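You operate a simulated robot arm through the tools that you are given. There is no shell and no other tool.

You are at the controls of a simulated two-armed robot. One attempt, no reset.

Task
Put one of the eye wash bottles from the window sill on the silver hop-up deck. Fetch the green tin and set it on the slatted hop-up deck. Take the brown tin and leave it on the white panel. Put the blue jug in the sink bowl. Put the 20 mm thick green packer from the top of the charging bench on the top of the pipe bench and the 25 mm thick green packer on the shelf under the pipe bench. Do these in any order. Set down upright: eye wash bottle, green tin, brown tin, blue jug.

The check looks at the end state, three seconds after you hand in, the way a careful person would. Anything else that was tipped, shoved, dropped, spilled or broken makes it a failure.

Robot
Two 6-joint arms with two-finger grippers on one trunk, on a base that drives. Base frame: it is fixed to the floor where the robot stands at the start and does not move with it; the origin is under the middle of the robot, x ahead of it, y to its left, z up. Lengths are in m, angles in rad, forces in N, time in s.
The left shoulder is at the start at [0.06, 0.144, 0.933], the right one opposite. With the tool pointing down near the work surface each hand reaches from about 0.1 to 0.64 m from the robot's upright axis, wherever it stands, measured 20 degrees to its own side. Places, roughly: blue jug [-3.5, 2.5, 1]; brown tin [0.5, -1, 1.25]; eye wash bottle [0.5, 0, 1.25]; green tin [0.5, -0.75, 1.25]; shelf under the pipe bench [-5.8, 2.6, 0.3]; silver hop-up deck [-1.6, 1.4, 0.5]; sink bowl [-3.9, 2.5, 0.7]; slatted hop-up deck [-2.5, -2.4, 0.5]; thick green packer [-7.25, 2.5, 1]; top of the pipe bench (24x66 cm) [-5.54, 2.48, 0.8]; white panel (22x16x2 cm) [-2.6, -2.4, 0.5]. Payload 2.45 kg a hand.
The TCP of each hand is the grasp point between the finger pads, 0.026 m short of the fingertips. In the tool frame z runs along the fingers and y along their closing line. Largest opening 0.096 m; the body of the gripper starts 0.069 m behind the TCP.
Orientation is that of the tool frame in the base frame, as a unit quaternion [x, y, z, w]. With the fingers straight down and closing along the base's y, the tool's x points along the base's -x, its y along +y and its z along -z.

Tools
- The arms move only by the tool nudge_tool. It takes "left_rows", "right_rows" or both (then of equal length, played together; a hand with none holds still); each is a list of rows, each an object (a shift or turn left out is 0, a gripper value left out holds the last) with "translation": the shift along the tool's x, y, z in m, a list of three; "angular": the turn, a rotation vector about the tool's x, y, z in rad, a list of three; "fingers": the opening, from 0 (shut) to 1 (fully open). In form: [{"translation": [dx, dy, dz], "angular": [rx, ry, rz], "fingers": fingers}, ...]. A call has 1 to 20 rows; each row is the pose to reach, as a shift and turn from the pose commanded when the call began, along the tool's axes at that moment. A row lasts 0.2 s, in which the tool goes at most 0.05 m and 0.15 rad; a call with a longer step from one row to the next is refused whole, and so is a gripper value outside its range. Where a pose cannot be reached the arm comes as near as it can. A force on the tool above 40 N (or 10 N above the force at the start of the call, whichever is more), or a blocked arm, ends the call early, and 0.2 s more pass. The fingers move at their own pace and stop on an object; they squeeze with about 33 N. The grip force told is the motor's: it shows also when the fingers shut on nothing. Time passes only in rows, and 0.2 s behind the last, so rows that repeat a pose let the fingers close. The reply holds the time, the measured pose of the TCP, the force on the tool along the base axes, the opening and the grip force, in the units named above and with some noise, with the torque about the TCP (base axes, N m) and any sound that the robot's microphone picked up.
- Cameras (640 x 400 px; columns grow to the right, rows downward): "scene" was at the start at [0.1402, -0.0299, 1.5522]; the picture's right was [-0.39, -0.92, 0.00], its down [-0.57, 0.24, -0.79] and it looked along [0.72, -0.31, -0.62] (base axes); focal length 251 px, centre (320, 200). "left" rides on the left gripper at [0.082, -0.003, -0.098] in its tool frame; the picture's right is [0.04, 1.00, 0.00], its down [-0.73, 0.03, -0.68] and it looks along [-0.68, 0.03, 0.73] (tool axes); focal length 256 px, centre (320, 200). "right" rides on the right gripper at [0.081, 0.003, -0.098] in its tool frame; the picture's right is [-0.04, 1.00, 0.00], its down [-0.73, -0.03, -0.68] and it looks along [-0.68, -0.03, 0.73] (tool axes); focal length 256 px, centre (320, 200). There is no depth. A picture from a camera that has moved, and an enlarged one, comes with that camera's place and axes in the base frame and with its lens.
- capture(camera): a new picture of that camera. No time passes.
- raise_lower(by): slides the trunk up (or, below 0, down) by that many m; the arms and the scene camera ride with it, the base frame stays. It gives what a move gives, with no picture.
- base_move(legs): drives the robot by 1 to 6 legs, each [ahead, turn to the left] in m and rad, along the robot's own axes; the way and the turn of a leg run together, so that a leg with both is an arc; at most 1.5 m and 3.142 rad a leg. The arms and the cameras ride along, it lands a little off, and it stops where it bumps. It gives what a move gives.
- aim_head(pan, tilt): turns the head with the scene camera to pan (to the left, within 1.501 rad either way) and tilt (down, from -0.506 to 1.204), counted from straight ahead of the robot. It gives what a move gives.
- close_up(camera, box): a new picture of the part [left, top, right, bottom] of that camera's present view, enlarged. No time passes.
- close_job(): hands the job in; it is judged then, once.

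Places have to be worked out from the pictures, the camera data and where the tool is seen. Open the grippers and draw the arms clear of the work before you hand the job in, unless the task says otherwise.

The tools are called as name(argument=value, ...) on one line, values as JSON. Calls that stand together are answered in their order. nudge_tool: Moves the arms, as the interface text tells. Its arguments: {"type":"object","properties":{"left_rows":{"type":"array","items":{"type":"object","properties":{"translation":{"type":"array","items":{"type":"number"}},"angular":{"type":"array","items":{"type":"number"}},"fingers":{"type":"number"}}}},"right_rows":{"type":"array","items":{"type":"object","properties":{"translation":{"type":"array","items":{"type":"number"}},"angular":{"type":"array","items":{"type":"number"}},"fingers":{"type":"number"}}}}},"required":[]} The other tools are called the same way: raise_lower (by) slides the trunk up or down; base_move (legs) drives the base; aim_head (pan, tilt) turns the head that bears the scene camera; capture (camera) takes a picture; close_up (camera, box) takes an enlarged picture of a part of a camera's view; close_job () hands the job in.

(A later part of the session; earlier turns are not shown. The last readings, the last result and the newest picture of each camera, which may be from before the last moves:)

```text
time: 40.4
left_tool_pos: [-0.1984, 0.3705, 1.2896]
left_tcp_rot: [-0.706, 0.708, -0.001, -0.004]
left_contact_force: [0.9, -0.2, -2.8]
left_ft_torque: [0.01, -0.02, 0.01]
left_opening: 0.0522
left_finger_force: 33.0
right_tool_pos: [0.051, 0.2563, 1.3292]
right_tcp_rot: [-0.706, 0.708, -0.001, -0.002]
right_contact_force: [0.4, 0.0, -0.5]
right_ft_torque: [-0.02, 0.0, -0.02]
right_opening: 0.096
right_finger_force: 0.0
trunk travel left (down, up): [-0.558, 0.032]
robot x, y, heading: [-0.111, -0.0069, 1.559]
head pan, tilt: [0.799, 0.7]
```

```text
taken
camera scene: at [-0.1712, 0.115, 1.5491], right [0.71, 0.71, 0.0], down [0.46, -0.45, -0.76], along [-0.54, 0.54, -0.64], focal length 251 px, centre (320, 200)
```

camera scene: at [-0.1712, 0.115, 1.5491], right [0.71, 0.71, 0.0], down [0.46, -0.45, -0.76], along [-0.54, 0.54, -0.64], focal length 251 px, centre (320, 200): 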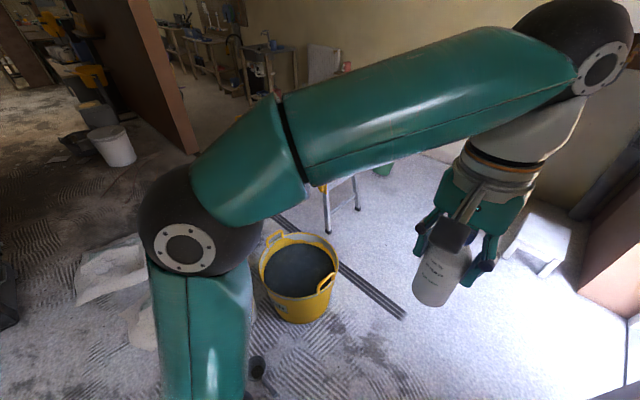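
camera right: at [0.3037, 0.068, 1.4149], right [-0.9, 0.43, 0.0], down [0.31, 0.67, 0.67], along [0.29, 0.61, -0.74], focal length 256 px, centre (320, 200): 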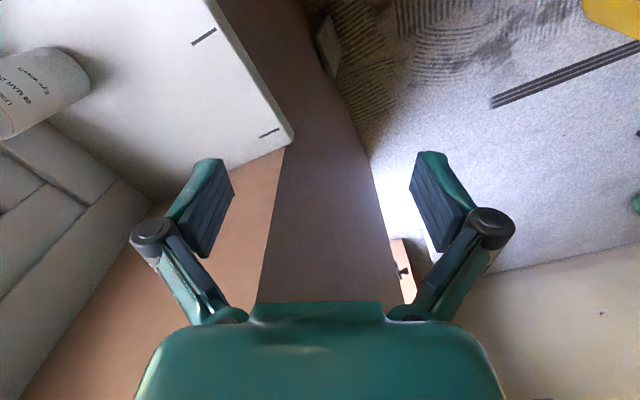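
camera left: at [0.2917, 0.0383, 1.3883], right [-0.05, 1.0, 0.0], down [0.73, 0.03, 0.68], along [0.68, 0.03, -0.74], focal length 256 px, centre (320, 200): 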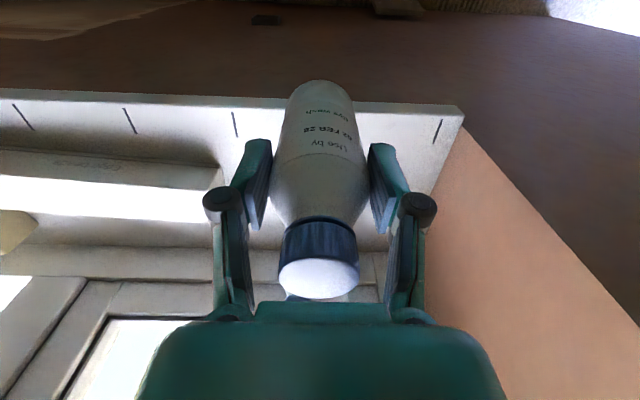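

The only thing near the spot where I bumped is the small dark pot at about (-0.70, 0.19). I zoom in to see what it is and whether it still stands properly.

aim_head(pan=1.1, tilt=1.0)

capture(camera="scene")

close_up(camera="scene", box=[200, 240, 340, 380])

```text
time: 41.2
left_tool_pos: [-0.1983, 0.3707, 1.289]
left_tcp_rot: [-0.707, 0.708, -0.001, -0.005]
left_contact_force: [0.3, -0.5, -2.3]
left_ft_torque: [-0.05, -0.01, -0.02]
left_opening: 0.0523
left_finger_force: 33.5
right_tool_pos: [0.0501, 0.2553, 1.3295]
right_tcp_rot: [-0.707, 0.707, -0.002, -0.003]
right_contact_force: [-0.5, -0.6, -1.2]
right_ft_torque: [0.02, 0.03, -0.01]
right_opening: 0.0959
right_finger_force: 0.0
trunk travel left (down, up): [-0.558, 0.032]
robot x, y, heading: [-0.1108, -0.0065, 1.56]
head pan, tilt: [1.1, 1.0]
```

```text
taken
camera scene: at [-0.1727, 0.0875, 1.5258], right [0.47, 0.89, 0.0], down [0.74, -0.39, -0.54], along [-0.48, 0.25, -0.84], focal length 251 px, centre (320, 200)
```

scene: 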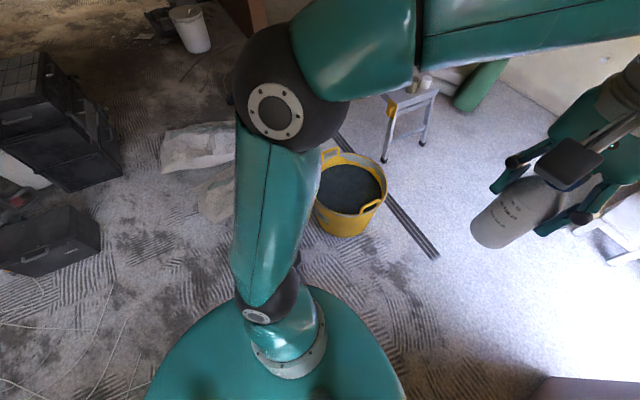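

```text
2.86 times, centred on (270, 310) of scene
camera zoom: at [-0.1727, 0.0875, 1.5258], right [0.47, 0.89, 0.0], down [0.74, -0.39, -0.54], along [-0.48, 0.25, -0.84], focal length 718 px, centre (463, -114)
```

zoom: 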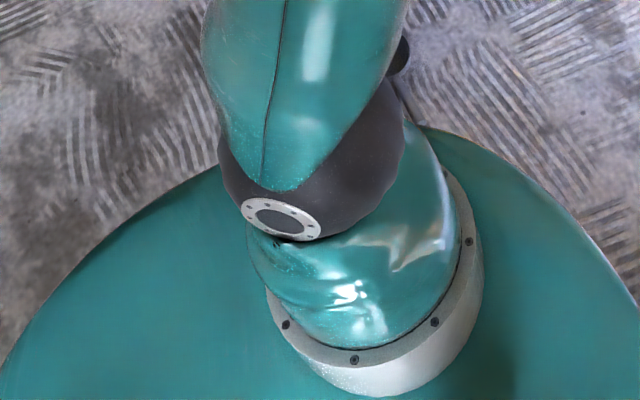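

The floor straight ahead (+y) is clear between trug and wall. I drive 0.8 m ahead to look at the silver deck (estimated x -1.97…-1.18, y 1.18…1.53) from closer.

base_move(legs=[[0.8, 0]])

aim_head(pan=1.1, tilt=0.5)

capture(camera="scene")

aim_head(pan=1.5, tilt=0.7)

capture(camera="scene")

```text
time: 45.5
left_tool_pos: [-0.1934, 1.1704, 1.2896]
left_tcp_rot: [0.708, -0.706, 0.001, 0.004]
left_contact_force: [0.0, -0.4, -2.7]
left_ft_torque: [-0.03, -0.01, -0.02]
left_opening: 0.0521
left_finger_force: 32.8
right_tool_pos: [0.0561, 1.0577, 1.328]
right_tcp_rot: [0.709, -0.705, 0.001, 0.002]
right_contact_force: [-0.3, 0.1, -0.2]
right_ft_torque: [0.0, 0.0, 0.0]
right_opening: 0.096
right_finger_force: 0.1
trunk travel left (down, up): [-0.558, 0.032]
robot x, y, heading: [-0.1053, 0.7907, 1.563]
head pan, tilt: [1.1, 1.0]
```

```text
time: 46.5
left_tool_pos: [-0.1946, 1.1707, 1.2899]
left_tcp_rot: [0.709, -0.705, 0.002, 0.004]
left_contact_force: [-0.3, 0.1, -2.7]
left_ft_torque: [-0.02, 0.01, -0.01]
left_opening: 0.0522
left_finger_force: 32.8
right_tool_pos: [0.0559, 1.0564, 1.3282]
right_tcp_rot: [0.709, -0.705, 0.001, 0.002]
right_contact_force: [-0.3, -0.1, 0.1]
right_ft_torque: [-0.02, -0.03, 0.03]
right_opening: 0.0962
right_finger_force: 0.0
trunk travel left (down, up): [-0.558, 0.032]
robot x, y, heading: [-0.1059, 0.7922, 1.566]
head pan, tilt: [1.1, 0.499]
```

```text
taken
camera scene: at [-0.1851, 0.8969, 1.5668], right [0.46, 0.89, 0.0], down [0.43, -0.22, -0.88], along [-0.78, 0.4, -0.48], focal length 251 px, centre (320, 200)
```

scene: 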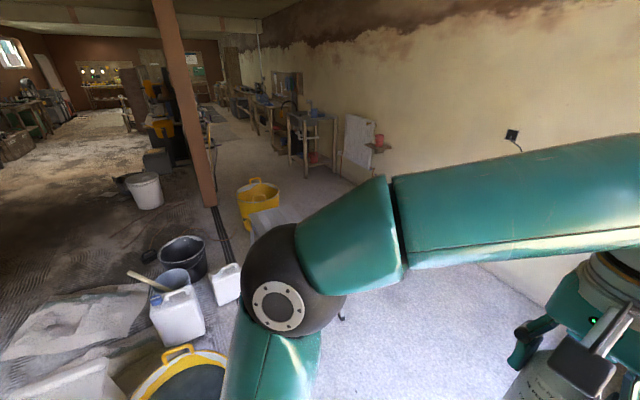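

```text
time: 47.3
left_tool_pos: [-0.1935, 1.1699, 1.2893]
left_tcp_rot: [0.709, -0.705, 0.001, 0.004]
left_contact_force: [-0.5, -0.3, -2.8]
left_ft_torque: [0.0, 0.0, 0.02]
left_opening: 0.0521
left_finger_force: 33.0
right_tool_pos: [0.0563, 1.0554, 1.3283]
right_tcp_rot: [0.709, -0.705, 0.001, 0.002]
right_contact_force: [0.0, -0.3, 0.1]
right_ft_torque: [-0.03, -0.02, -0.01]
right_opening: 0.0959
right_finger_force: 0.1
trunk travel left (down, up): [-0.558, 0.032]
robot x, y, heading: [-0.1051, 0.7888, 1.561]
head pan, tilt: [1.499, 0.7]
```

```text
taken
camera scene: at [-0.1889, 0.8617, 1.5492], right [0.08, 1.0, 0.0], down [0.64, -0.05, -0.77], along [-0.76, 0.06, -0.64], focal length 251 px, centre (320, 200)
```

scene: 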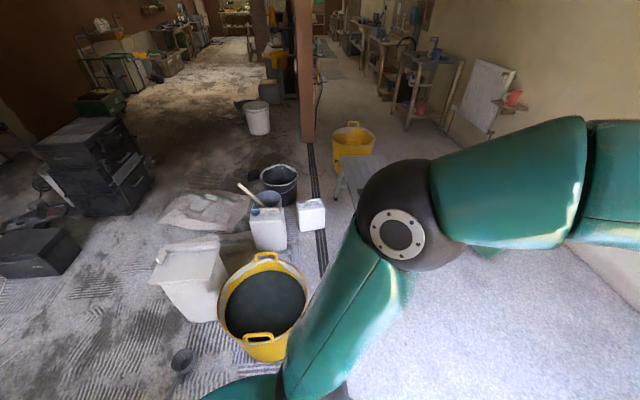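

The small pot is seen standing upright at (-0.68, 0.20). I turn left toward the deck so that I can see it between the arms.

base_move(legs=[[0, 1.1]])

aim_head(pan=0.0, tilt=0.55)

capture(camera="scene")

close_up(camera="scene", box=[220, 60, 420, 200])

```text
time: 50.9
left_tool_pos: [-0.4856, 0.8834, 1.2901]
left_tcp_rot: [0.973, -0.229, 0.003, 0.002]
left_contact_force: [-0.2, 0.4, -2.6]
left_ft_torque: [-0.03, -0.01, 0.03]
left_opening: 0.0526
left_finger_force: 32.8
right_tool_pos: [-0.2702, 1.0558, 1.3283]
right_tcp_rot: [0.973, -0.23, 0.003, 0.002]
right_contact_force: [-1.1, -0.1, 0.3]
right_ft_torque: [0.02, -0.04, -0.03]
right_opening: 0.0958
right_finger_force: 0.0
trunk travel left (down, up): [-0.558, 0.032]
robot x, y, heading: [-0.0888, 0.8207, 2.669]
head pan, tilt: [1.499, 0.7]
```

```text
time: 52.5
left_tool_pos: [-0.4844, 0.8827, 1.29]
left_tcp_rot: [0.973, -0.229, 0.003, 0.003]
left_contact_force: [-0.4, -0.4, -2.8]
left_ft_torque: [-0.01, 0.01, -0.01]
left_opening: 0.0523
left_finger_force: 33.7
right_tool_pos: [-0.2703, 1.0561, 1.3282]
right_tcp_rot: [0.973, -0.23, 0.002, 0.001]
right_contact_force: [0.1, 0.5, -0.1]
right_ft_torque: [-0.02, -0.01, -0.03]
right_opening: 0.096
right_finger_force: 0.0
trunk travel left (down, up): [-0.558, 0.032]
robot x, y, heading: [-0.0932, 0.8228, 2.665]
head pan, tilt: [0.0, 0.55]
```

```text
taken
camera scene: at [-0.2255, 0.8937, 1.5622], right [0.46, 0.89, 0.0], down [0.46, -0.24, -0.85], along [-0.76, 0.39, -0.52], focal length 251 px, centre (320, 200)
```

scene: 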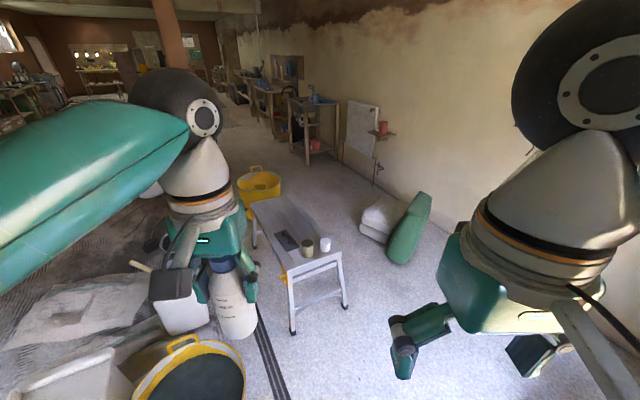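

```text
2.86 times, centred on (320, 130) of scene
camera zoom: at [-0.2255, 0.8937, 1.5622], right [0.46, 0.89, 0.0], down [0.46, -0.24, -0.85], along [-0.76, 0.39, -0.52], focal length 718 px, centre (320, 400)
```

zoom: 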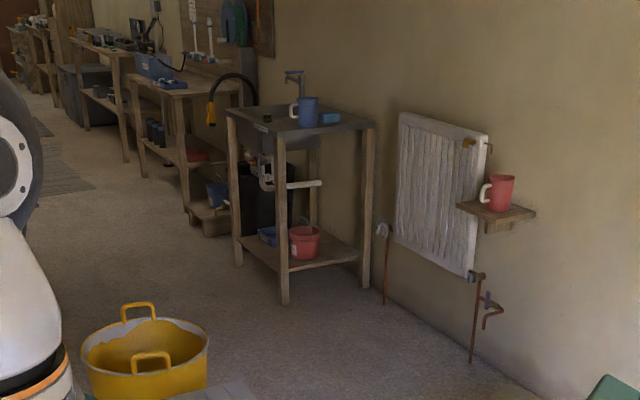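

Now I see the deck well, and beyond it the sink with the blue jug and the benches. I zoom on the deck to work out its free area.

close_up(camera="scene", box=[220, 150, 460, 340])

close_up(camera="scene", box=[240, 180, 360, 260])

```text
2.11 times, centred on (340, 245) of scene
camera zoom: at [-0.2255, 0.8937, 1.5622], right [0.46, 0.89, 0.0], down [0.46, -0.24, -0.85], along [-0.76, 0.39, -0.52], focal length 529 px, centre (278, 105)
```

zoom: 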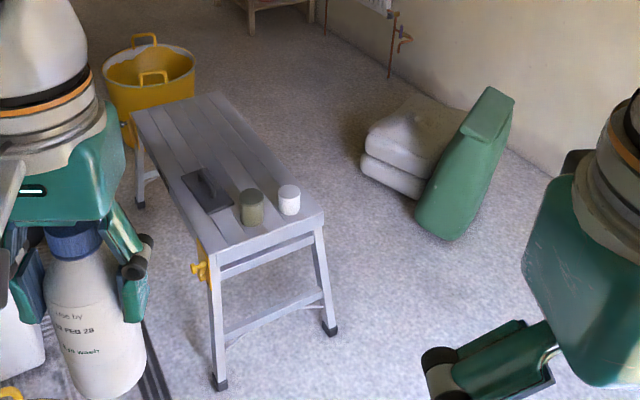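

```text
5.00 times, centred on (300, 220) of scene
camera zoom: at [-0.2255, 0.8937, 1.5622], right [0.46, 0.89, 0.0], down [0.46, -0.24, -0.85], along [-0.76, 0.39, -0.52], focal length 1256 px, centre (420, 100)
```

zoom: 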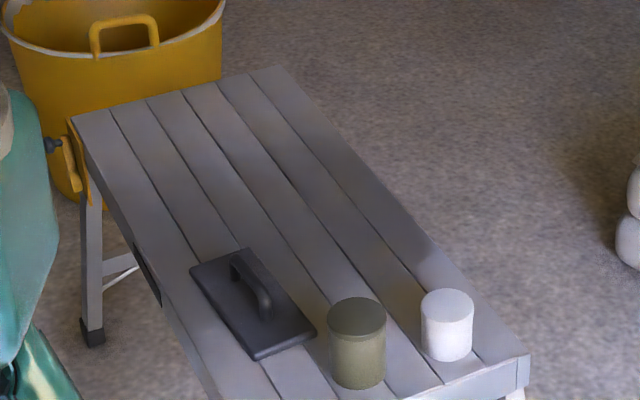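

The deck spans x -1.96…-1.18, y 1.18…1.53 with a float, an olive tin and a white tin on its east half; a free spot is near (-1.31, 1.47). I drive to the northeast of the deck, ending near (-0.45, 1.72) facing west.

base_move(legs=[[0, -0.715], [0.97, 0], [0, 1.24]])

aim_head(pan=0.15, tilt=0.8)

capture(camera="scene")

```text
time: 63.2
left_tool_pos: [-0.8113, 1.5839, 1.2905]
left_tcp_rot: [1.0, 0.021, 0.004, 0.001]
left_contact_force: [-0.1, 0.0, -2.5]
left_ft_torque: [-0.03, -0.01, 0.0]
left_opening: 0.0522
left_finger_force: 33.4
right_tool_pos: [-0.7063, 1.8377, 1.3296]
right_tcp_rot: [1.0, 0.022, 0.002, 0.0]
right_contact_force: [0.3, -0.7, 0.0]
right_ft_torque: [0.02, 0.02, -0.01]
right_opening: 0.096
right_finger_force: 0.0
trunk travel left (down, up): [-0.558, 0.032]
robot x, y, heading: [-0.4378, 1.7612, -3.126]
head pan, tilt: [0.0, 0.55]
```

```text
time: 63.9
left_tool_pos: [-0.8112, 1.5869, 1.2913]
left_tcp_rot: [1.0, 0.02, 0.004, 0.002]
left_contact_force: [0.5, 0.3, -2.8]
left_ft_torque: [-0.05, -0.03, -0.01]
left_opening: 0.0526
left_finger_force: 32.5
right_tool_pos: [-0.7082, 1.8392, 1.3288]
right_tcp_rot: [1.0, 0.02, 0.003, 0.001]
right_contact_force: [-0.2, 1.1, 0.1]
right_ft_torque: [-0.06, -0.01, -0.01]
right_opening: 0.096
right_finger_force: 0.1
trunk travel left (down, up): [-0.558, 0.032]
robot x, y, heading: [-0.4381, 1.761, -3.123]
head pan, tilt: [0.15, 0.799]
```

```text
taken
camera scene: at [-0.5787, 1.75, 1.541], right [-0.17, 0.99, 0.0], down [0.71, 0.12, -0.7], along [-0.69, -0.12, -0.72], focal length 251 px, centre (320, 200)
```

scene: 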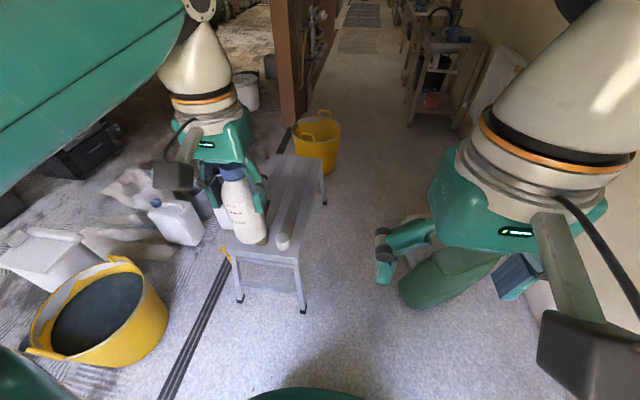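

The feet of the deck check out at (-1.14, 1.55) and (-1.14, 1.15). I advance 0.30 m so that the spot (-1.31, 1.47) comes within the left hand's reach.

base_move(legs=[[0.3, 0.05]])

aim_head(pan=0.3, tilt=0.9)

capture(camera="scene")

capture(camera="left")

```text
time: 66.0
left_tool_pos: [-1.0986, 1.555, 1.291]
left_tcp_rot: [0.999, 0.044, 0.005, 0.002]
left_contact_force: [0.8, 0.0, -3.2]
left_ft_torque: [0.02, -0.04, 0.01]
left_opening: 0.0523
left_finger_force: 32.6
right_tool_pos: [-1.0065, 1.8141, 1.3293]
right_tcp_rot: [0.999, 0.044, 0.002, 0.001]
right_contact_force: [-0.5, 0.4, -0.8]
right_ft_torque: [-0.01, -0.07, 0.02]
right_opening: 0.096
right_finger_force: 0.1
trunk travel left (down, up): [-0.558, 0.032]
robot x, y, heading: [-0.7352, 1.7533, -3.074]
head pan, tilt: [0.15, 0.799]
```

```text
time: 66.7
left_tool_pos: [-1.0987, 1.555, 1.2902]
left_tcp_rot: [0.999, 0.043, 0.003, 0.002]
left_contact_force: [-0.5, 1.0, -3.0]
left_ft_torque: [-0.03, -0.02, -0.02]
left_opening: 0.0522
left_finger_force: 33.2
right_tool_pos: [-1.0049, 1.8138, 1.3298]
right_tcp_rot: [0.999, 0.044, 0.003, 0.001]
right_contact_force: [0.3, 0.6, 0.0]
right_ft_torque: [0.03, 0.02, 0.0]
right_opening: 0.0958
right_finger_force: 0.0
trunk travel left (down, up): [-0.558, 0.032]
robot x, y, heading: [-0.7335, 1.747, -3.079]
head pan, tilt: [0.3, 0.901]
```

```text
taken
camera scene: at [-0.8656, 1.721, 1.533], right [-0.36, 0.93, 0.0], down [0.73, 0.28, -0.62], along [-0.58, -0.22, -0.78], focal length 251 px, centre (320, 200)
```

scene: 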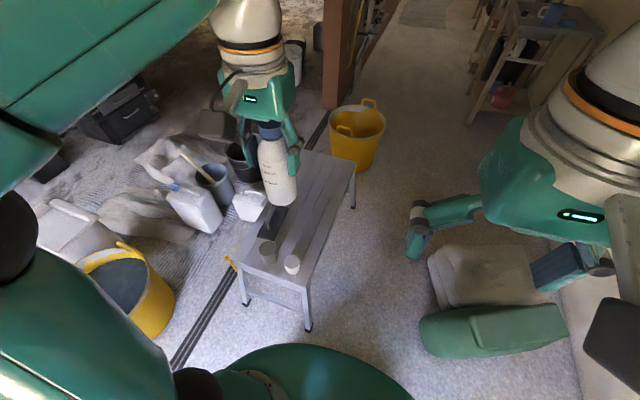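

```text
taken
camera left: at [-1.0194, 1.5655, 1.3895], right [0.13, -0.99, 0.0], down [-0.73, -0.09, 0.67], along [-0.67, -0.09, -0.74], focal length 256 px, centre (320, 200)
```

left: 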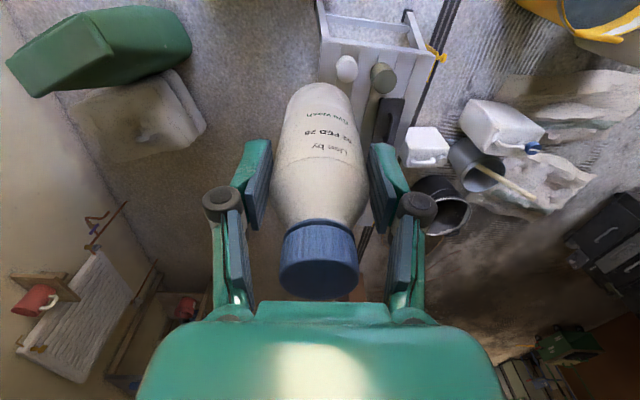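

Robot stands at (-0.734, 1.75); the free spot is confirmed, with white tin at (-1.22, 1.455) and olive tin at (-1.22, 1.335). I lower the trunk by 0.45 m, the hand staying in front of the deck end.

raise_lower(by=-0.45)

capture(camera="scene")

```text
refused: -0.45 is not a number from -0.4 to 0.4
```

```text
taken
camera scene: at [-0.8656, 1.721, 1.533], right [-0.36, 0.93, 0.0], down [0.73, 0.28, -0.62], along [-0.58, -0.22, -0.78], focal length 251 px, centre (320, 200)
```

scene: 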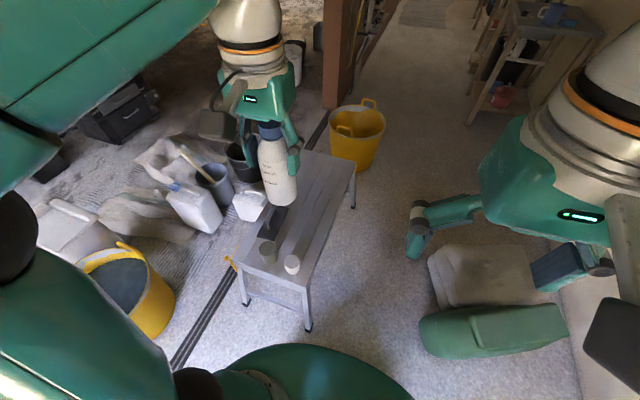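

The trunk takes at most 0.4 m a call, so I lower by 0.4 m (bottle bottom stays about 0.3 m above the deck).

raise_lower(by=-0.4)

capture(camera="scene")

capture(camera="left")

```text
time: 70.5
left_tool_pos: [-1.0983, 1.5547, 0.8916]
left_tcp_rot: [0.999, 0.044, 0.004, 0.002]
left_contact_force: [-0.3, -0.5, -2.8]
left_ft_torque: [-0.01, -0.01, 0.02]
left_opening: 0.0523
left_finger_force: 32.8
right_tool_pos: [-1.0059, 1.813, 0.931]
right_tcp_rot: [0.999, 0.043, 0.002, 0.001]
right_contact_force: [-0.1, -1.1, -0.1]
right_ft_torque: [0.01, 0.01, 0.02]
right_opening: 0.0963
right_finger_force: 0.1
trunk travel left (down, up): [-0.158, 0.432]
robot x, y, heading: [-0.7344, 1.7507, -3.078]
head pan, tilt: [0.3, 0.901]
```

```text
taken
camera scene: at [-0.8654, 1.721, 1.133], right [-0.36, 0.93, 0.0], down [0.73, 0.28, -0.62], along [-0.58, -0.22, -0.78], focal length 251 px, centre (320, 200)
```

scene: 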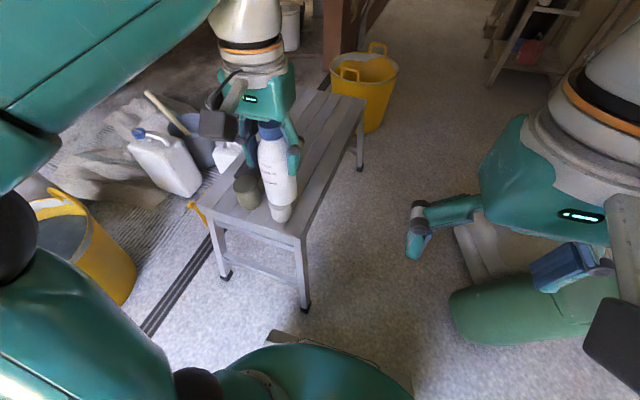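

```text
taken
camera left: at [-1.0192, 1.5655, 0.9896], right [0.13, -0.99, 0.0], down [-0.73, -0.09, 0.67], along [-0.67, -0.09, -0.74], focal length 256 px, centre (320, 200)
```

left: 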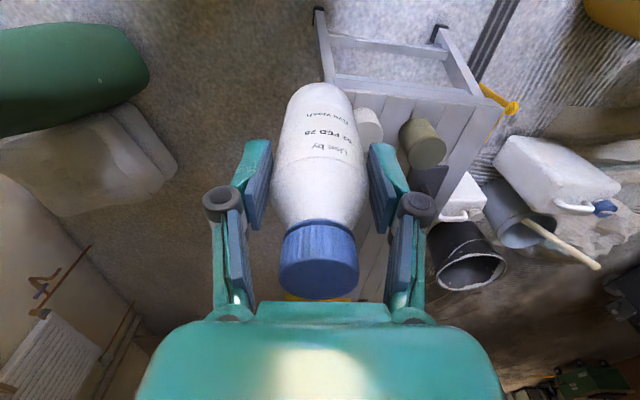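

The robot base's front edge is now visible only about 0.24 m ahead of its axis, so I can go closer. I advance 6 cm to be comfortably within reach.

base_move(legs=[[0.06, 0]])

capture(camera="scene")

```text
time: 71.5
left_tool_pos: [-1.1604, 1.5501, 0.8921]
left_tcp_rot: [0.999, 0.044, 0.004, 0.002]
left_contact_force: [0.1, 0.2, -2.3]
left_ft_torque: [-0.02, -0.05, -0.04]
left_opening: 0.0522
left_finger_force: 32.0
right_tool_pos: [-1.0676, 1.8083, 0.9305]
right_tcp_rot: [0.999, 0.044, 0.003, 0.001]
right_contact_force: [-0.1, 0.4, 0.6]
right_ft_torque: [-0.02, -0.01, -0.03]
right_opening: 0.0961
right_finger_force: 0.1
trunk travel left (down, up): [-0.158, 0.432]
robot x, y, heading: [-0.7947, 1.7409, -3.071]
head pan, tilt: [0.3, 0.901]
```

```text
taken
camera scene: at [-0.927, 1.7168, 1.1329], right [-0.36, 0.93, 0.0], down [0.73, 0.28, -0.62], along [-0.58, -0.22, -0.78], focal length 251 px, centre (320, 200)
```

scene: 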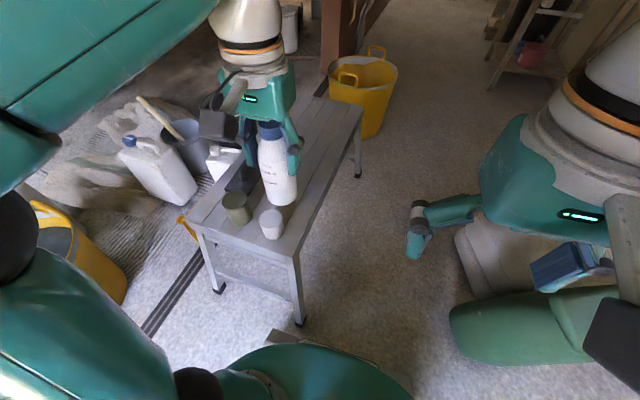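

I zoom on the held bottle to work out how far its bottom hangs below the TCP.

close_up(camera="scene", box=[180, 90, 340, 260])

```text
2.35 times, centred on (260, 175) of scene
camera zoom: at [-0.927, 1.7168, 1.1329], right [-0.36, 0.93, 0.0], down [0.73, 0.28, -0.62], along [-0.58, -0.22, -0.78], focal length 591 px, centre (461, 259)
```

zoom: 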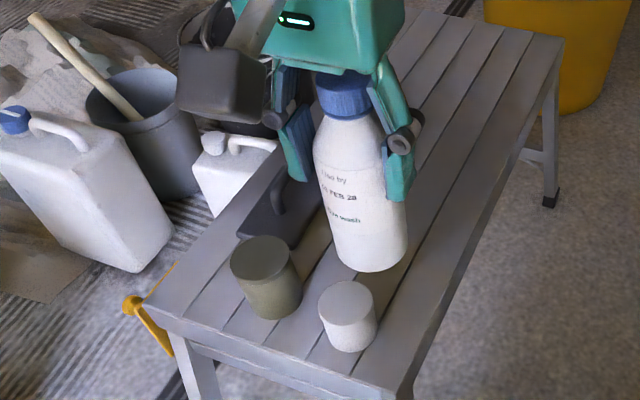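

The bottle's bottom hangs about 0.092 m below the TCP (sill top then 1.119). I lower the hand to 0.74, move out past the white tin on its north side, then over the spot (-1.322, 1.465).

nudge_tool(left_rows=[{"translation": [0, 0, 0.04]}, {"translation": [0, 0, 0.08]}, {"translation": [0, 0, 0.12]}, {"translation": [-0.01, 0, 0.15]}, {"translation": [-0.05, 0, 0.15]}, {"translation": [-0.09, 0, 0.15]}, {"translation": [-0.13, 0.005, 0.15]}, {"translation": [-0.168, 0.02, 0.15]}, {"translation": [-0.168, 0.05, 0.15]}, {"translation": [-0.168, 0.071, 0.15]}, {"translation": [-0.168, 0.071, 0.15]}])

capture(camera="scene")

capture(camera="left")

```text
time: 73.9
left_tool_pos: [-1.3217, 1.4639, 0.7407]
left_tcp_rot: [0.999, 0.043, 0.005, 0.002]
left_contact_force: [-0.7, 0.2, -3.3]
left_ft_torque: [0.02, 0.0, 0.0]
left_opening: 0.0523
left_finger_force: 33.3
right_tool_pos: [-1.0677, 1.8085, 0.9307]
right_tcp_rot: [0.999, 0.044, 0.002, 0.001]
right_contact_force: [0.0, -0.1, 0.4]
right_ft_torque: [0.0, 0.0, -0.01]
right_opening: 0.0962
right_finger_force: 0.1
trunk travel left (down, up): [-0.158, 0.432]
robot x, y, heading: [-0.7952, 1.7505, -3.069]
head pan, tilt: [0.3, 0.901]
```

```text
taken
camera scene: at [-0.9269, 1.7167, 1.1329], right [-0.36, 0.93, 0.0], down [0.73, 0.28, -0.62], along [-0.58, -0.22, -0.78], focal length 251 px, centre (320, 200)
```

scene: 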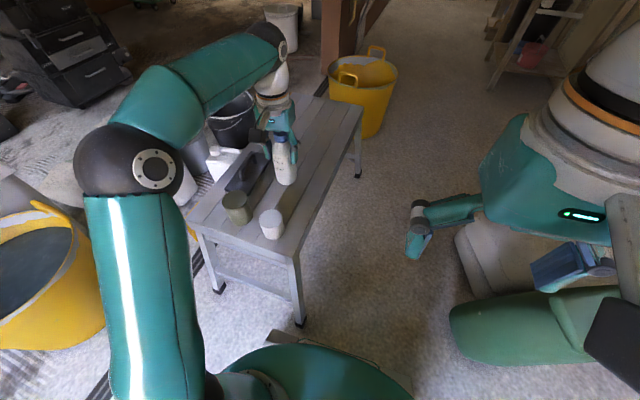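

```text
taken
camera left: at [-1.2419, 1.4748, 0.8393], right [0.13, -0.99, 0.0], down [-0.73, -0.09, 0.67], along [-0.67, -0.09, -0.74], focal length 256 px, centre (320, 200)
```

left: 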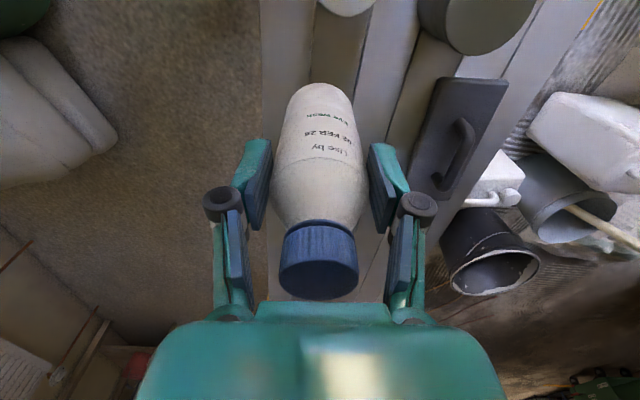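

The bottle hangs over the free area, clear of float and tins. I descend to just above the deck (TCP 0.605), shifting 8 mm south.

nudge_tool(left_rows=[{"translation": [0, 0.004, 0.04]}, {"translation": [0, 0.008, 0.08]}, {"translation": [0, 0.008, 0.11]}, {"translation": [0, 0.008, 0.13]}, {"translation": [0, 0.008, 0.136]}])

close_up(camera="scene", box=[180, 100, 340, 260])

```text
time: 75.1
left_tool_pos: [-1.3184, 1.4563, 0.6054]
left_tcp_rot: [0.999, 0.044, 0.004, 0.001]
left_contact_force: [0.8, -0.3, -2.8]
left_ft_torque: [0.01, -0.04, 0.02]
left_opening: 0.0524
left_finger_force: 32.7
right_tool_pos: [-1.0676, 1.8091, 0.9296]
right_tcp_rot: [0.999, 0.044, 0.002, 0.002]
right_contact_force: [-0.4, 0.2, 0.1]
right_ft_torque: [-0.03, -0.04, -0.02]
right_opening: 0.096
right_finger_force: 0.1
trunk travel left (down, up): [-0.158, 0.432]
robot x, y, heading: [-0.798, 1.7429, -3.073]
head pan, tilt: [0.3, 0.901]
```

```text
2.50 times, centred on (260, 180) of scene
camera zoom: at [-0.9269, 1.7168, 1.1329], right [-0.36, 0.93, 0.0], down [0.73, 0.28, -0.62], along [-0.58, -0.22, -0.78], focal length 628 px, centre (470, 250)
```

zoom: 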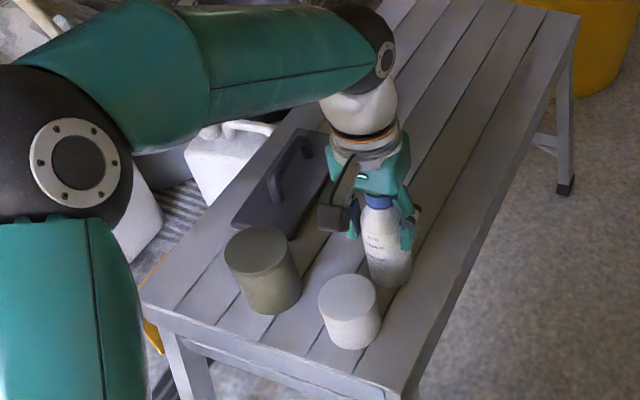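

No contact yet (force still −2.8 N). I go down in 4 mm steps, reading the load.

nudge_tool(left_rows=[{"translation": [0, 0, 0.004]}, {"translation": [0, 0, 0.008]}, {"translation": [0, 0, 0.008]}])

nudge_tool(left_rows=[{"translation": [0, 0, 0.003]}, {"translation": [0, 0, 0.003]}])

```text
time: 75.9
left_tool_pos: [-1.3193, 1.4565, 0.5995]
left_tcp_rot: [0.999, 0.044, -0.001, 0.003]
left_contact_force: [1.3, 1.3, 30.8]
left_ft_torque: [0.02, 0.24, 0.17]
left_opening: 0.0531
left_finger_force: 32.5
right_tool_pos: [-1.0644, 1.8103, 0.9309]
right_tcp_rot: [0.999, 0.044, 0.001, 0.0]
right_contact_force: [-0.9, -0.4, -0.2]
right_ft_torque: [0.02, 0.0, 0.03]
right_opening: 0.096
right_finger_force: 0.0
trunk travel left (down, up): [-0.158, 0.432]
robot x, y, heading: [-0.7933, 1.7424, -3.079]
head pan, tilt: [0.3, 0.901]
```

```text
time: 76.5
left_tool_pos: [-1.3175, 1.4558, 0.5959]
left_tcp_rot: [0.999, 0.044, 0.001, 0.003]
left_contact_force: [-3.0, 1.8, 32.2]
left_ft_torque: [-0.04, 0.45, -0.03]
left_opening: 0.0528
left_finger_force: 32.8
right_tool_pos: [-1.065, 1.8096, 0.9316]
right_tcp_rot: [0.999, 0.044, 0.002, 0.001]
right_contact_force: [0.1, 0.7, -0.6]
right_ft_torque: [0.0, 0.01, -0.01]
right_opening: 0.0961
right_finger_force: 0.2
trunk travel left (down, up): [-0.158, 0.432]
robot x, y, heading: [-0.7943, 1.7423, -3.074]
head pan, tilt: [0.3, 0.901]
```

Contact: the bottle stands on the deck with about 30 N pressing. I ease up 4 mm, open the fingers, let it settle, and rise straight up.

nudge_tool(left_rows=[{"translation": [0, 0, -0.004]}, {"translation": [0, 0, -0.004]}])

nudge_tool(left_rows=[{"translation": [0, 0, 0], "fingers": 0.75}, {"translation": [0, 0, 0], "fingers": 0.95}, {"translation": [0, 0, 0], "fingers": 0.95}, {"translation": [0, 0, 0], "fingers": 0.95}])

close_up(camera="scene", box=[180, 100, 340, 260])

capture(camera="left")

```text
time: 77.1
left_tool_pos: [-1.3177, 1.4576, 0.5962]
left_tcp_rot: [0.999, 0.043, 0.005, 0.003]
left_contact_force: [-2.9, -2.2, 9.2]
left_ft_torque: [-0.19, 0.7, 0.08]
left_opening: 0.0527
left_finger_force: 33.1
right_tool_pos: [-1.0672, 1.808, 0.9306]
right_tcp_rot: [0.999, 0.044, 0.002, 0.0]
right_contact_force: [-0.3, -0.2, -0.1]
right_ft_torque: [-0.02, 0.0, 0.01]
right_opening: 0.0962
right_finger_force: 0.1
trunk travel left (down, up): [-0.158, 0.432]
robot x, y, heading: [-0.7957, 1.7448, -3.076]
head pan, tilt: [0.3, 0.901]
```

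```text
time: 78.1
left_tool_pos: [-1.3187, 1.4552, 0.5974]
left_tcp_rot: [0.999, 0.044, 0.003, 0.002]
left_contact_force: [-0.4, -0.1, -0.7]
left_ft_torque: [-0.01, 0.02, -0.06]
left_opening: 0.0912
left_finger_force: 0.0
right_tool_pos: [-1.0673, 1.8091, 0.9283]
right_tcp_rot: [0.999, 0.044, 0.002, 0.0]
right_contact_force: [-0.3, -0.1, -0.3]
right_ft_torque: [0.01, 0.01, 0.01]
right_opening: 0.0958
right_finger_force: 0.1
trunk travel left (down, up): [-0.158, 0.432]
robot x, y, heading: [-0.7942, 1.7472, -3.076]
head pan, tilt: [0.3, 0.901]
```

```text
2.50 times, centred on (260, 180) of scene
camera zoom: at [-0.9267, 1.7169, 1.133], right [-0.36, 0.93, 0.0], down [0.73, 0.28, -0.62], along [-0.58, -0.22, -0.78], focal length 628 px, centre (470, 250)
```

zoom: 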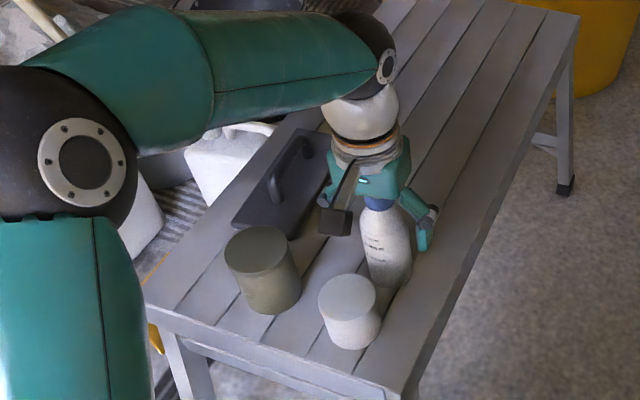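

```text
taken
camera left: at [-1.2387, 1.4673, 0.6956], right [0.13, -0.99, 0.0], down [-0.73, -0.09, 0.67], along [-0.67, -0.09, -0.74], focal length 256 px, centre (320, 200)
```

left: 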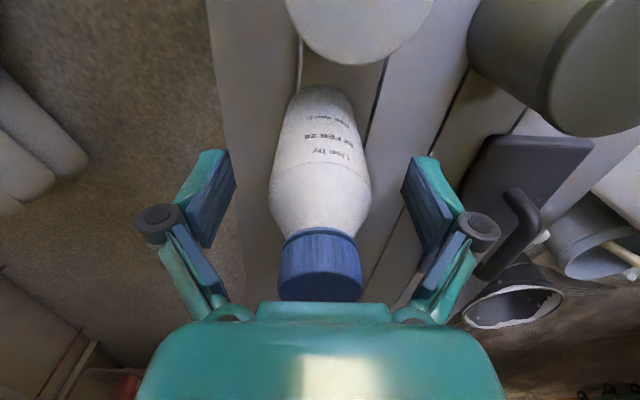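

The bottle stands free between the open fingers. I rise straight up 0.15 m and draw the hand back toward the robot.

nudge_tool(left_rows=[{"translation": [0, 0, -0.03]}, {"translation": [0, 0, -0.07]}, {"translation": [0, 0, -0.11]}, {"translation": [0, 0, -0.15]}, {"translation": [0.04, -0.02, -0.18]}, {"translation": [0.08, -0.05, -0.21]}, {"translation": [0.12, -0.07, -0.24]}, {"translation": [0.16, -0.07, -0.27]}, {"translation": [0.2, -0.07, -0.28]}, {"translation": [0.2, -0.07, -0.28]}])

close_up(camera="scene", box=[160, 80, 380, 260])

aim_head(pan=-0.25, tilt=0.3)

capture(camera="scene")

```text
refused: row 5 steps farther than a row can; nothing moved
```

```text
2.22 times, centred on (270, 170) of scene
camera zoom: at [-0.9267, 1.7169, 1.133], right [-0.36, 0.93, 0.0], down [0.73, 0.28, -0.62], along [-0.58, -0.22, -0.78], focal length 558 px, centre (431, 267)
```

zoom: 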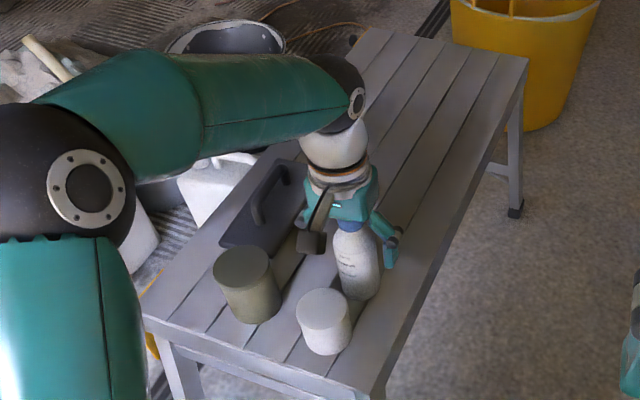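

```text
time: 79.1
left_tool_pos: [-1.3194, 1.4562, 0.5973]
left_tcp_rot: [0.999, 0.044, 0.004, 0.002]
left_contact_force: [0.5, 0.7, -1.3]
left_ft_torque: [-0.02, -0.01, 0.05]
left_opening: 0.0912
left_finger_force: 0.0
right_tool_pos: [-1.0669, 1.8091, 0.9293]
right_tcp_rot: [0.999, 0.043, 0.001, 0.001]
right_contact_force: [0.1, -0.5, 1.0]
right_ft_torque: [0.0, 0.01, -0.01]
right_opening: 0.096
right_finger_force: 0.0
trunk travel left (down, up): [-0.158, 0.432]
robot x, y, heading: [-0.795, 1.7451, -3.076]
head pan, tilt: [-0.25, 0.3]
```

```text
taken
camera scene: at [-0.948, 1.7609, 1.1852], right [0.18, 0.98, 0.0], down [0.29, -0.05, -0.95], along [-0.94, 0.17, -0.3], focal length 251 px, centre (320, 200)
```

scene: 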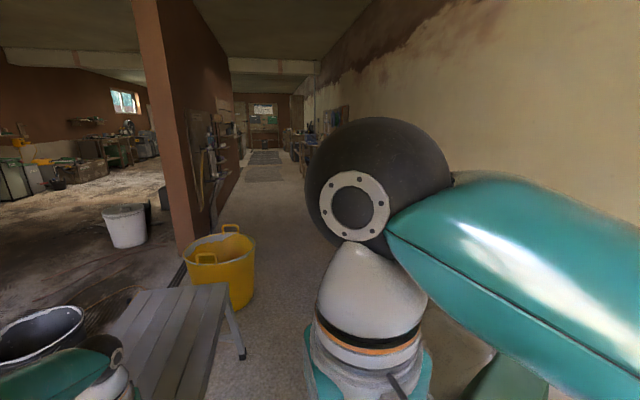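

The rise was refused for one over-long step; nothing moved. I repeat it with shorter steps.

nudge_tool(left_rows=[{"translation": [0, 0, -0.03]}, {"translation": [0, 0, -0.07]}, {"translation": [0, 0, -0.11]}, {"translation": [0, 0, -0.15]}, {"translation": [0.03, -0.015, -0.17]}, {"translation": [0.06, -0.035, -0.19]}, {"translation": [0.095, -0.05, -0.21]}, {"translation": [0.13, -0.06, -0.235]}, {"translation": [0.165, -0.07, -0.26]}, {"translation": [0.2, -0.07, -0.28]}, {"translation": [0.2, -0.07, -0.28]}])

aim_head(pan=0.3, tilt=0.9)

capture(camera="scene")

```text
time: 81.5
left_tool_pos: [-1.1257, 1.545, 0.8768]
left_tcp_rot: [0.999, 0.044, 0.004, 0.002]
left_contact_force: [0.5, 0.2, 0.0]
left_ft_torque: [0.01, 0.0, 0.02]
left_opening: 0.0911
left_finger_force: 0.1
right_tool_pos: [-1.0677, 1.8087, 0.9299]
right_tcp_rot: [0.999, 0.044, 0.002, 0.001]
right_contact_force: [-0.6, -0.6, 0.1]
right_ft_torque: [0.01, 0.02, 0.01]
right_opening: 0.0958
right_finger_force: 0.0
trunk travel left (down, up): [-0.158, 0.432]
robot x, y, heading: [-0.793, 1.7481, -3.076]
head pan, tilt: [-0.25, 0.3]
```

```text
time: 82.5
left_tool_pos: [-1.1262, 1.5458, 0.8784]
left_tcp_rot: [0.999, 0.043, 0.003, 0.001]
left_contact_force: [-0.3, 0.1, 0.3]
left_ft_torque: [0.01, -0.03, -0.01]
left_opening: 0.0914
left_finger_force: 0.0
right_tool_pos: [-1.0673, 1.8086, 0.9302]
right_tcp_rot: [0.999, 0.044, 0.003, 0.0]
right_contact_force: [-0.3, 0.9, 0.6]
right_ft_torque: [-0.01, -0.01, 0.01]
right_opening: 0.0959
right_finger_force: 0.1
trunk travel left (down, up): [-0.158, 0.432]
robot x, y, heading: [-0.7964, 1.7466, -3.069]
head pan, tilt: [0.3, 0.901]
```

```text
taken
camera scene: at [-0.9265, 1.717, 1.1331], right [-0.36, 0.93, 0.0], down [0.73, 0.28, -0.62], along [-0.58, -0.22, -0.78], focal length 251 px, centre (320, 200)
```

scene: 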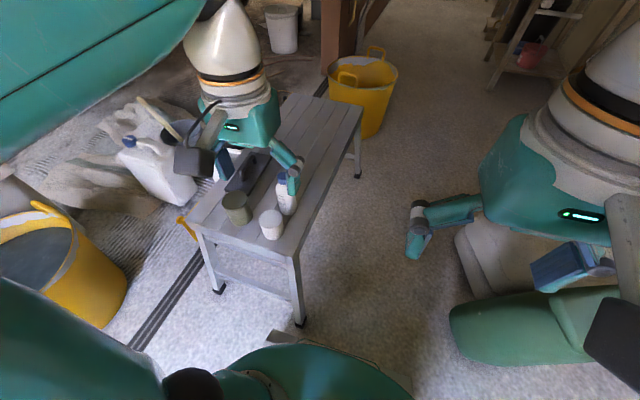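

The bottle stands upright on the silver deck. Next the two tins: I raise the trunk again and back off from the deck.

raise_lower(by=0.4)

base_move(legs=[[-0.25, 0]])

capture(camera="scene")

```text
time: 86.3
left_tool_pos: [-1.1264, 1.5458, 1.2772]
left_tcp_rot: [0.999, 0.044, 0.005, 0.002]
left_contact_force: [0.2, -0.5, 0.0]
left_ft_torque: [0.01, 0.03, 0.01]
left_opening: 0.0914
left_finger_force: 0.1
right_tool_pos: [-1.0672, 1.8089, 1.3307]
right_tcp_rot: [0.999, 0.044, 0.002, 0.001]
right_contact_force: [-0.1, 0.3, -0.4]
right_ft_torque: [0.02, -0.01, 0.0]
right_opening: 0.0961
right_finger_force: 0.1
trunk travel left (down, up): [-0.558, 0.032]
robot x, y, heading: [-0.7948, 1.7464, -3.078]
head pan, tilt: [0.3, 0.901]
```

```text
time: 88.2
left_tool_pos: [-0.8742, 1.5627, 1.2779]
left_tcp_rot: [0.999, 0.042, 0.004, 0.001]
left_contact_force: [0.2, 0.2, 0.5]
left_ft_torque: [0.01, 0.06, 0.01]
left_opening: 0.0911
left_finger_force: 0.0
right_tool_pos: [-0.8136, 1.826, 1.3322]
right_tcp_rot: [0.999, 0.044, 0.001, 0.0]
right_contact_force: [0.9, -0.4, 0.3]
right_ft_torque: [-0.05, 0.06, 0.04]
right_opening: 0.0958
right_finger_force: 0.0
trunk travel left (down, up): [-0.558, 0.032]
robot x, y, heading: [-0.5442, 1.763, -3.078]
head pan, tilt: [0.3, 0.901]
```

```text
taken
camera scene: at [-0.6737, 1.7339, 1.5332], right [-0.36, 0.93, 0.0], down [0.73, 0.28, -0.62], along [-0.58, -0.22, -0.78], focal length 251 px, centre (320, 200)
```

scene: 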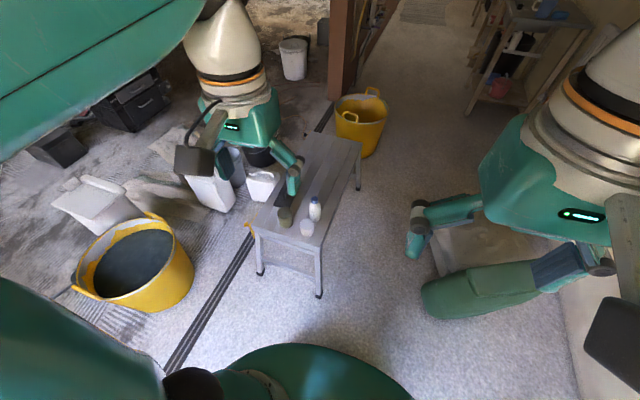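

The bottle is upright and nothing else moved. I turn left and drive toward (-0.05, 0.6) on the way to the tins.

base_move(legs=[[0, 1.91], [1.27, 0]])

```text
time: 92.6
left_tool_pos: [-0.329, 1.4354, 1.2787]
left_tcp_rot: [0.663, 0.749, 0.004, -0.003]
left_contact_force: [1.1, 0.6, 0.1]
left_ft_torque: [-0.03, 0.11, 0.02]
left_opening: 0.0911
left_finger_force: 0.0
right_tool_pos: [-0.5954, 1.4851, 1.3327]
right_tcp_rot: [0.663, 0.748, 0.001, -0.002]
right_contact_force: [0.7, 0.4, -0.6]
right_ft_torque: [-0.02, 0.1, -0.01]
right_opening: 0.0961
right_finger_force: 0.0
trunk travel left (down, up): [-0.558, 0.032]
robot x, y, heading: [-0.5888, 1.7578, -1.462]
head pan, tilt: [0.3, 0.901]
stopped in leg 1: the robot was blocked; the commanded pose is now the measured one
```

The turn was stopped at heading −1.46 by something. I look left and right for the contact.

aim_head(pan=1.5, tilt=0.8)

capture(camera="scene")

aim_head(pan=-1.5, tilt=0.8)

capture(camera="scene")

aim_head(pan=0, tilt=0.7)

capture(camera="scene")

```text
time: 94.0
left_tool_pos: [-0.335, 1.4337, 1.2792]
left_tcp_rot: [0.664, 0.748, 0.004, -0.002]
left_contact_force: [0.5, -0.3, 0.0]
left_ft_torque: [-0.01, -0.02, 0.03]
left_opening: 0.0912
left_finger_force: 0.0
right_tool_pos: [-0.5996, 1.4846, 1.3332]
right_tcp_rot: [0.664, 0.748, 0.002, 0.0]
right_contact_force: [0.2, 0.3, 0.2]
right_ft_torque: [0.04, 0.01, -0.01]
right_opening: 0.096
right_finger_force: 0.1
trunk travel left (down, up): [-0.558, 0.032]
robot x, y, heading: [-0.5891, 1.7528, -1.462]
head pan, tilt: [1.499, 0.799]
```

```text
taken
camera scene: at [-0.502, 1.7011, 1.5409], right [0.04, -1.0, 0.0], down [-0.72, -0.03, -0.7], along [0.7, 0.03, -0.72], focal length 251 px, centre (320, 200)
```

scene: 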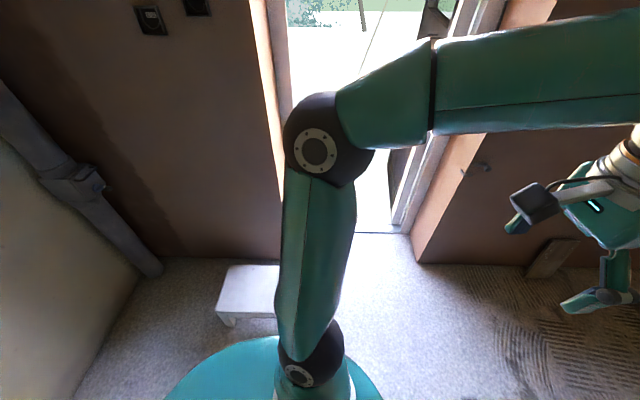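

```text
time: 96.6
left_tool_pos: [-0.336, 1.4346, 1.2784]
left_tcp_rot: [0.664, 0.748, 0.003, -0.002]
left_contact_force: [0.3, 0.3, 1.0]
left_ft_torque: [0.04, -0.03, -0.01]
left_opening: 0.0912
left_finger_force: 0.0
right_tool_pos: [-0.5999, 1.4846, 1.3326]
right_tcp_rot: [0.663, 0.748, 0.004, 0.001]
right_contact_force: [0.6, -0.7, -1.0]
right_ft_torque: [0.01, 0.02, 0.0]
right_opening: 0.0962
right_finger_force: 0.1
trunk travel left (down, up): [-0.558, 0.032]
robot x, y, heading: [-0.589, 1.7561, -1.458]
head pan, tilt: [-1.499, 0.799]
```

```text
taken
camera scene: at [-0.6619, 1.6833, 1.5409], right [-0.18, 0.98, 0.0], down [0.7, 0.13, -0.7], along [-0.69, -0.13, -0.72], focal length 251 px, centre (320, 200)
```

scene: 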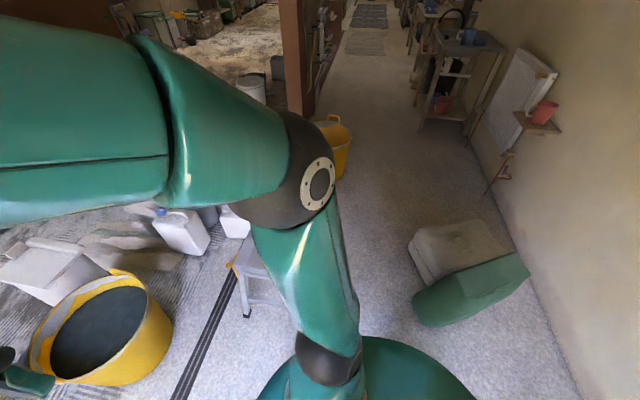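

```text
time: 98.2
left_tool_pos: [-0.3345, 1.435, 1.2792]
left_tcp_rot: [0.665, 0.747, 0.004, -0.001]
left_contact_force: [0.1, 0.3, -0.2]
left_ft_torque: [0.01, -0.01, 0.0]
left_opening: 0.0914
left_finger_force: 0.0
right_tool_pos: [-0.6018, 1.4854, 1.3332]
right_tcp_rot: [0.663, 0.749, 0.002, 0.0]
right_contact_force: [-0.8, 0.0, -0.7]
right_ft_torque: [0.03, 0.02, 0.04]
right_opening: 0.096
right_finger_force: 0.0
trunk travel left (down, up): [-0.558, 0.032]
robot x, y, heading: [-0.5891, 1.7563, -1.459]
head pan, tilt: [0.0, 0.7]
```

```text
taken
camera scene: at [-0.5732, 1.6135, 1.5491], right [-0.99, -0.11, 0.0], down [-0.07, 0.64, -0.76], along [0.08, -0.76, -0.64], focal length 251 px, centre (320, 200)
```

scene: 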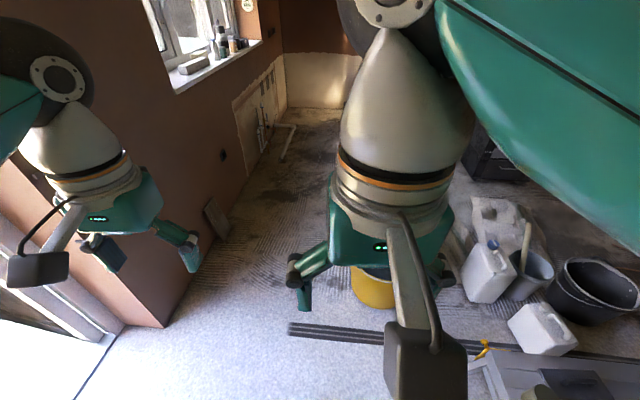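

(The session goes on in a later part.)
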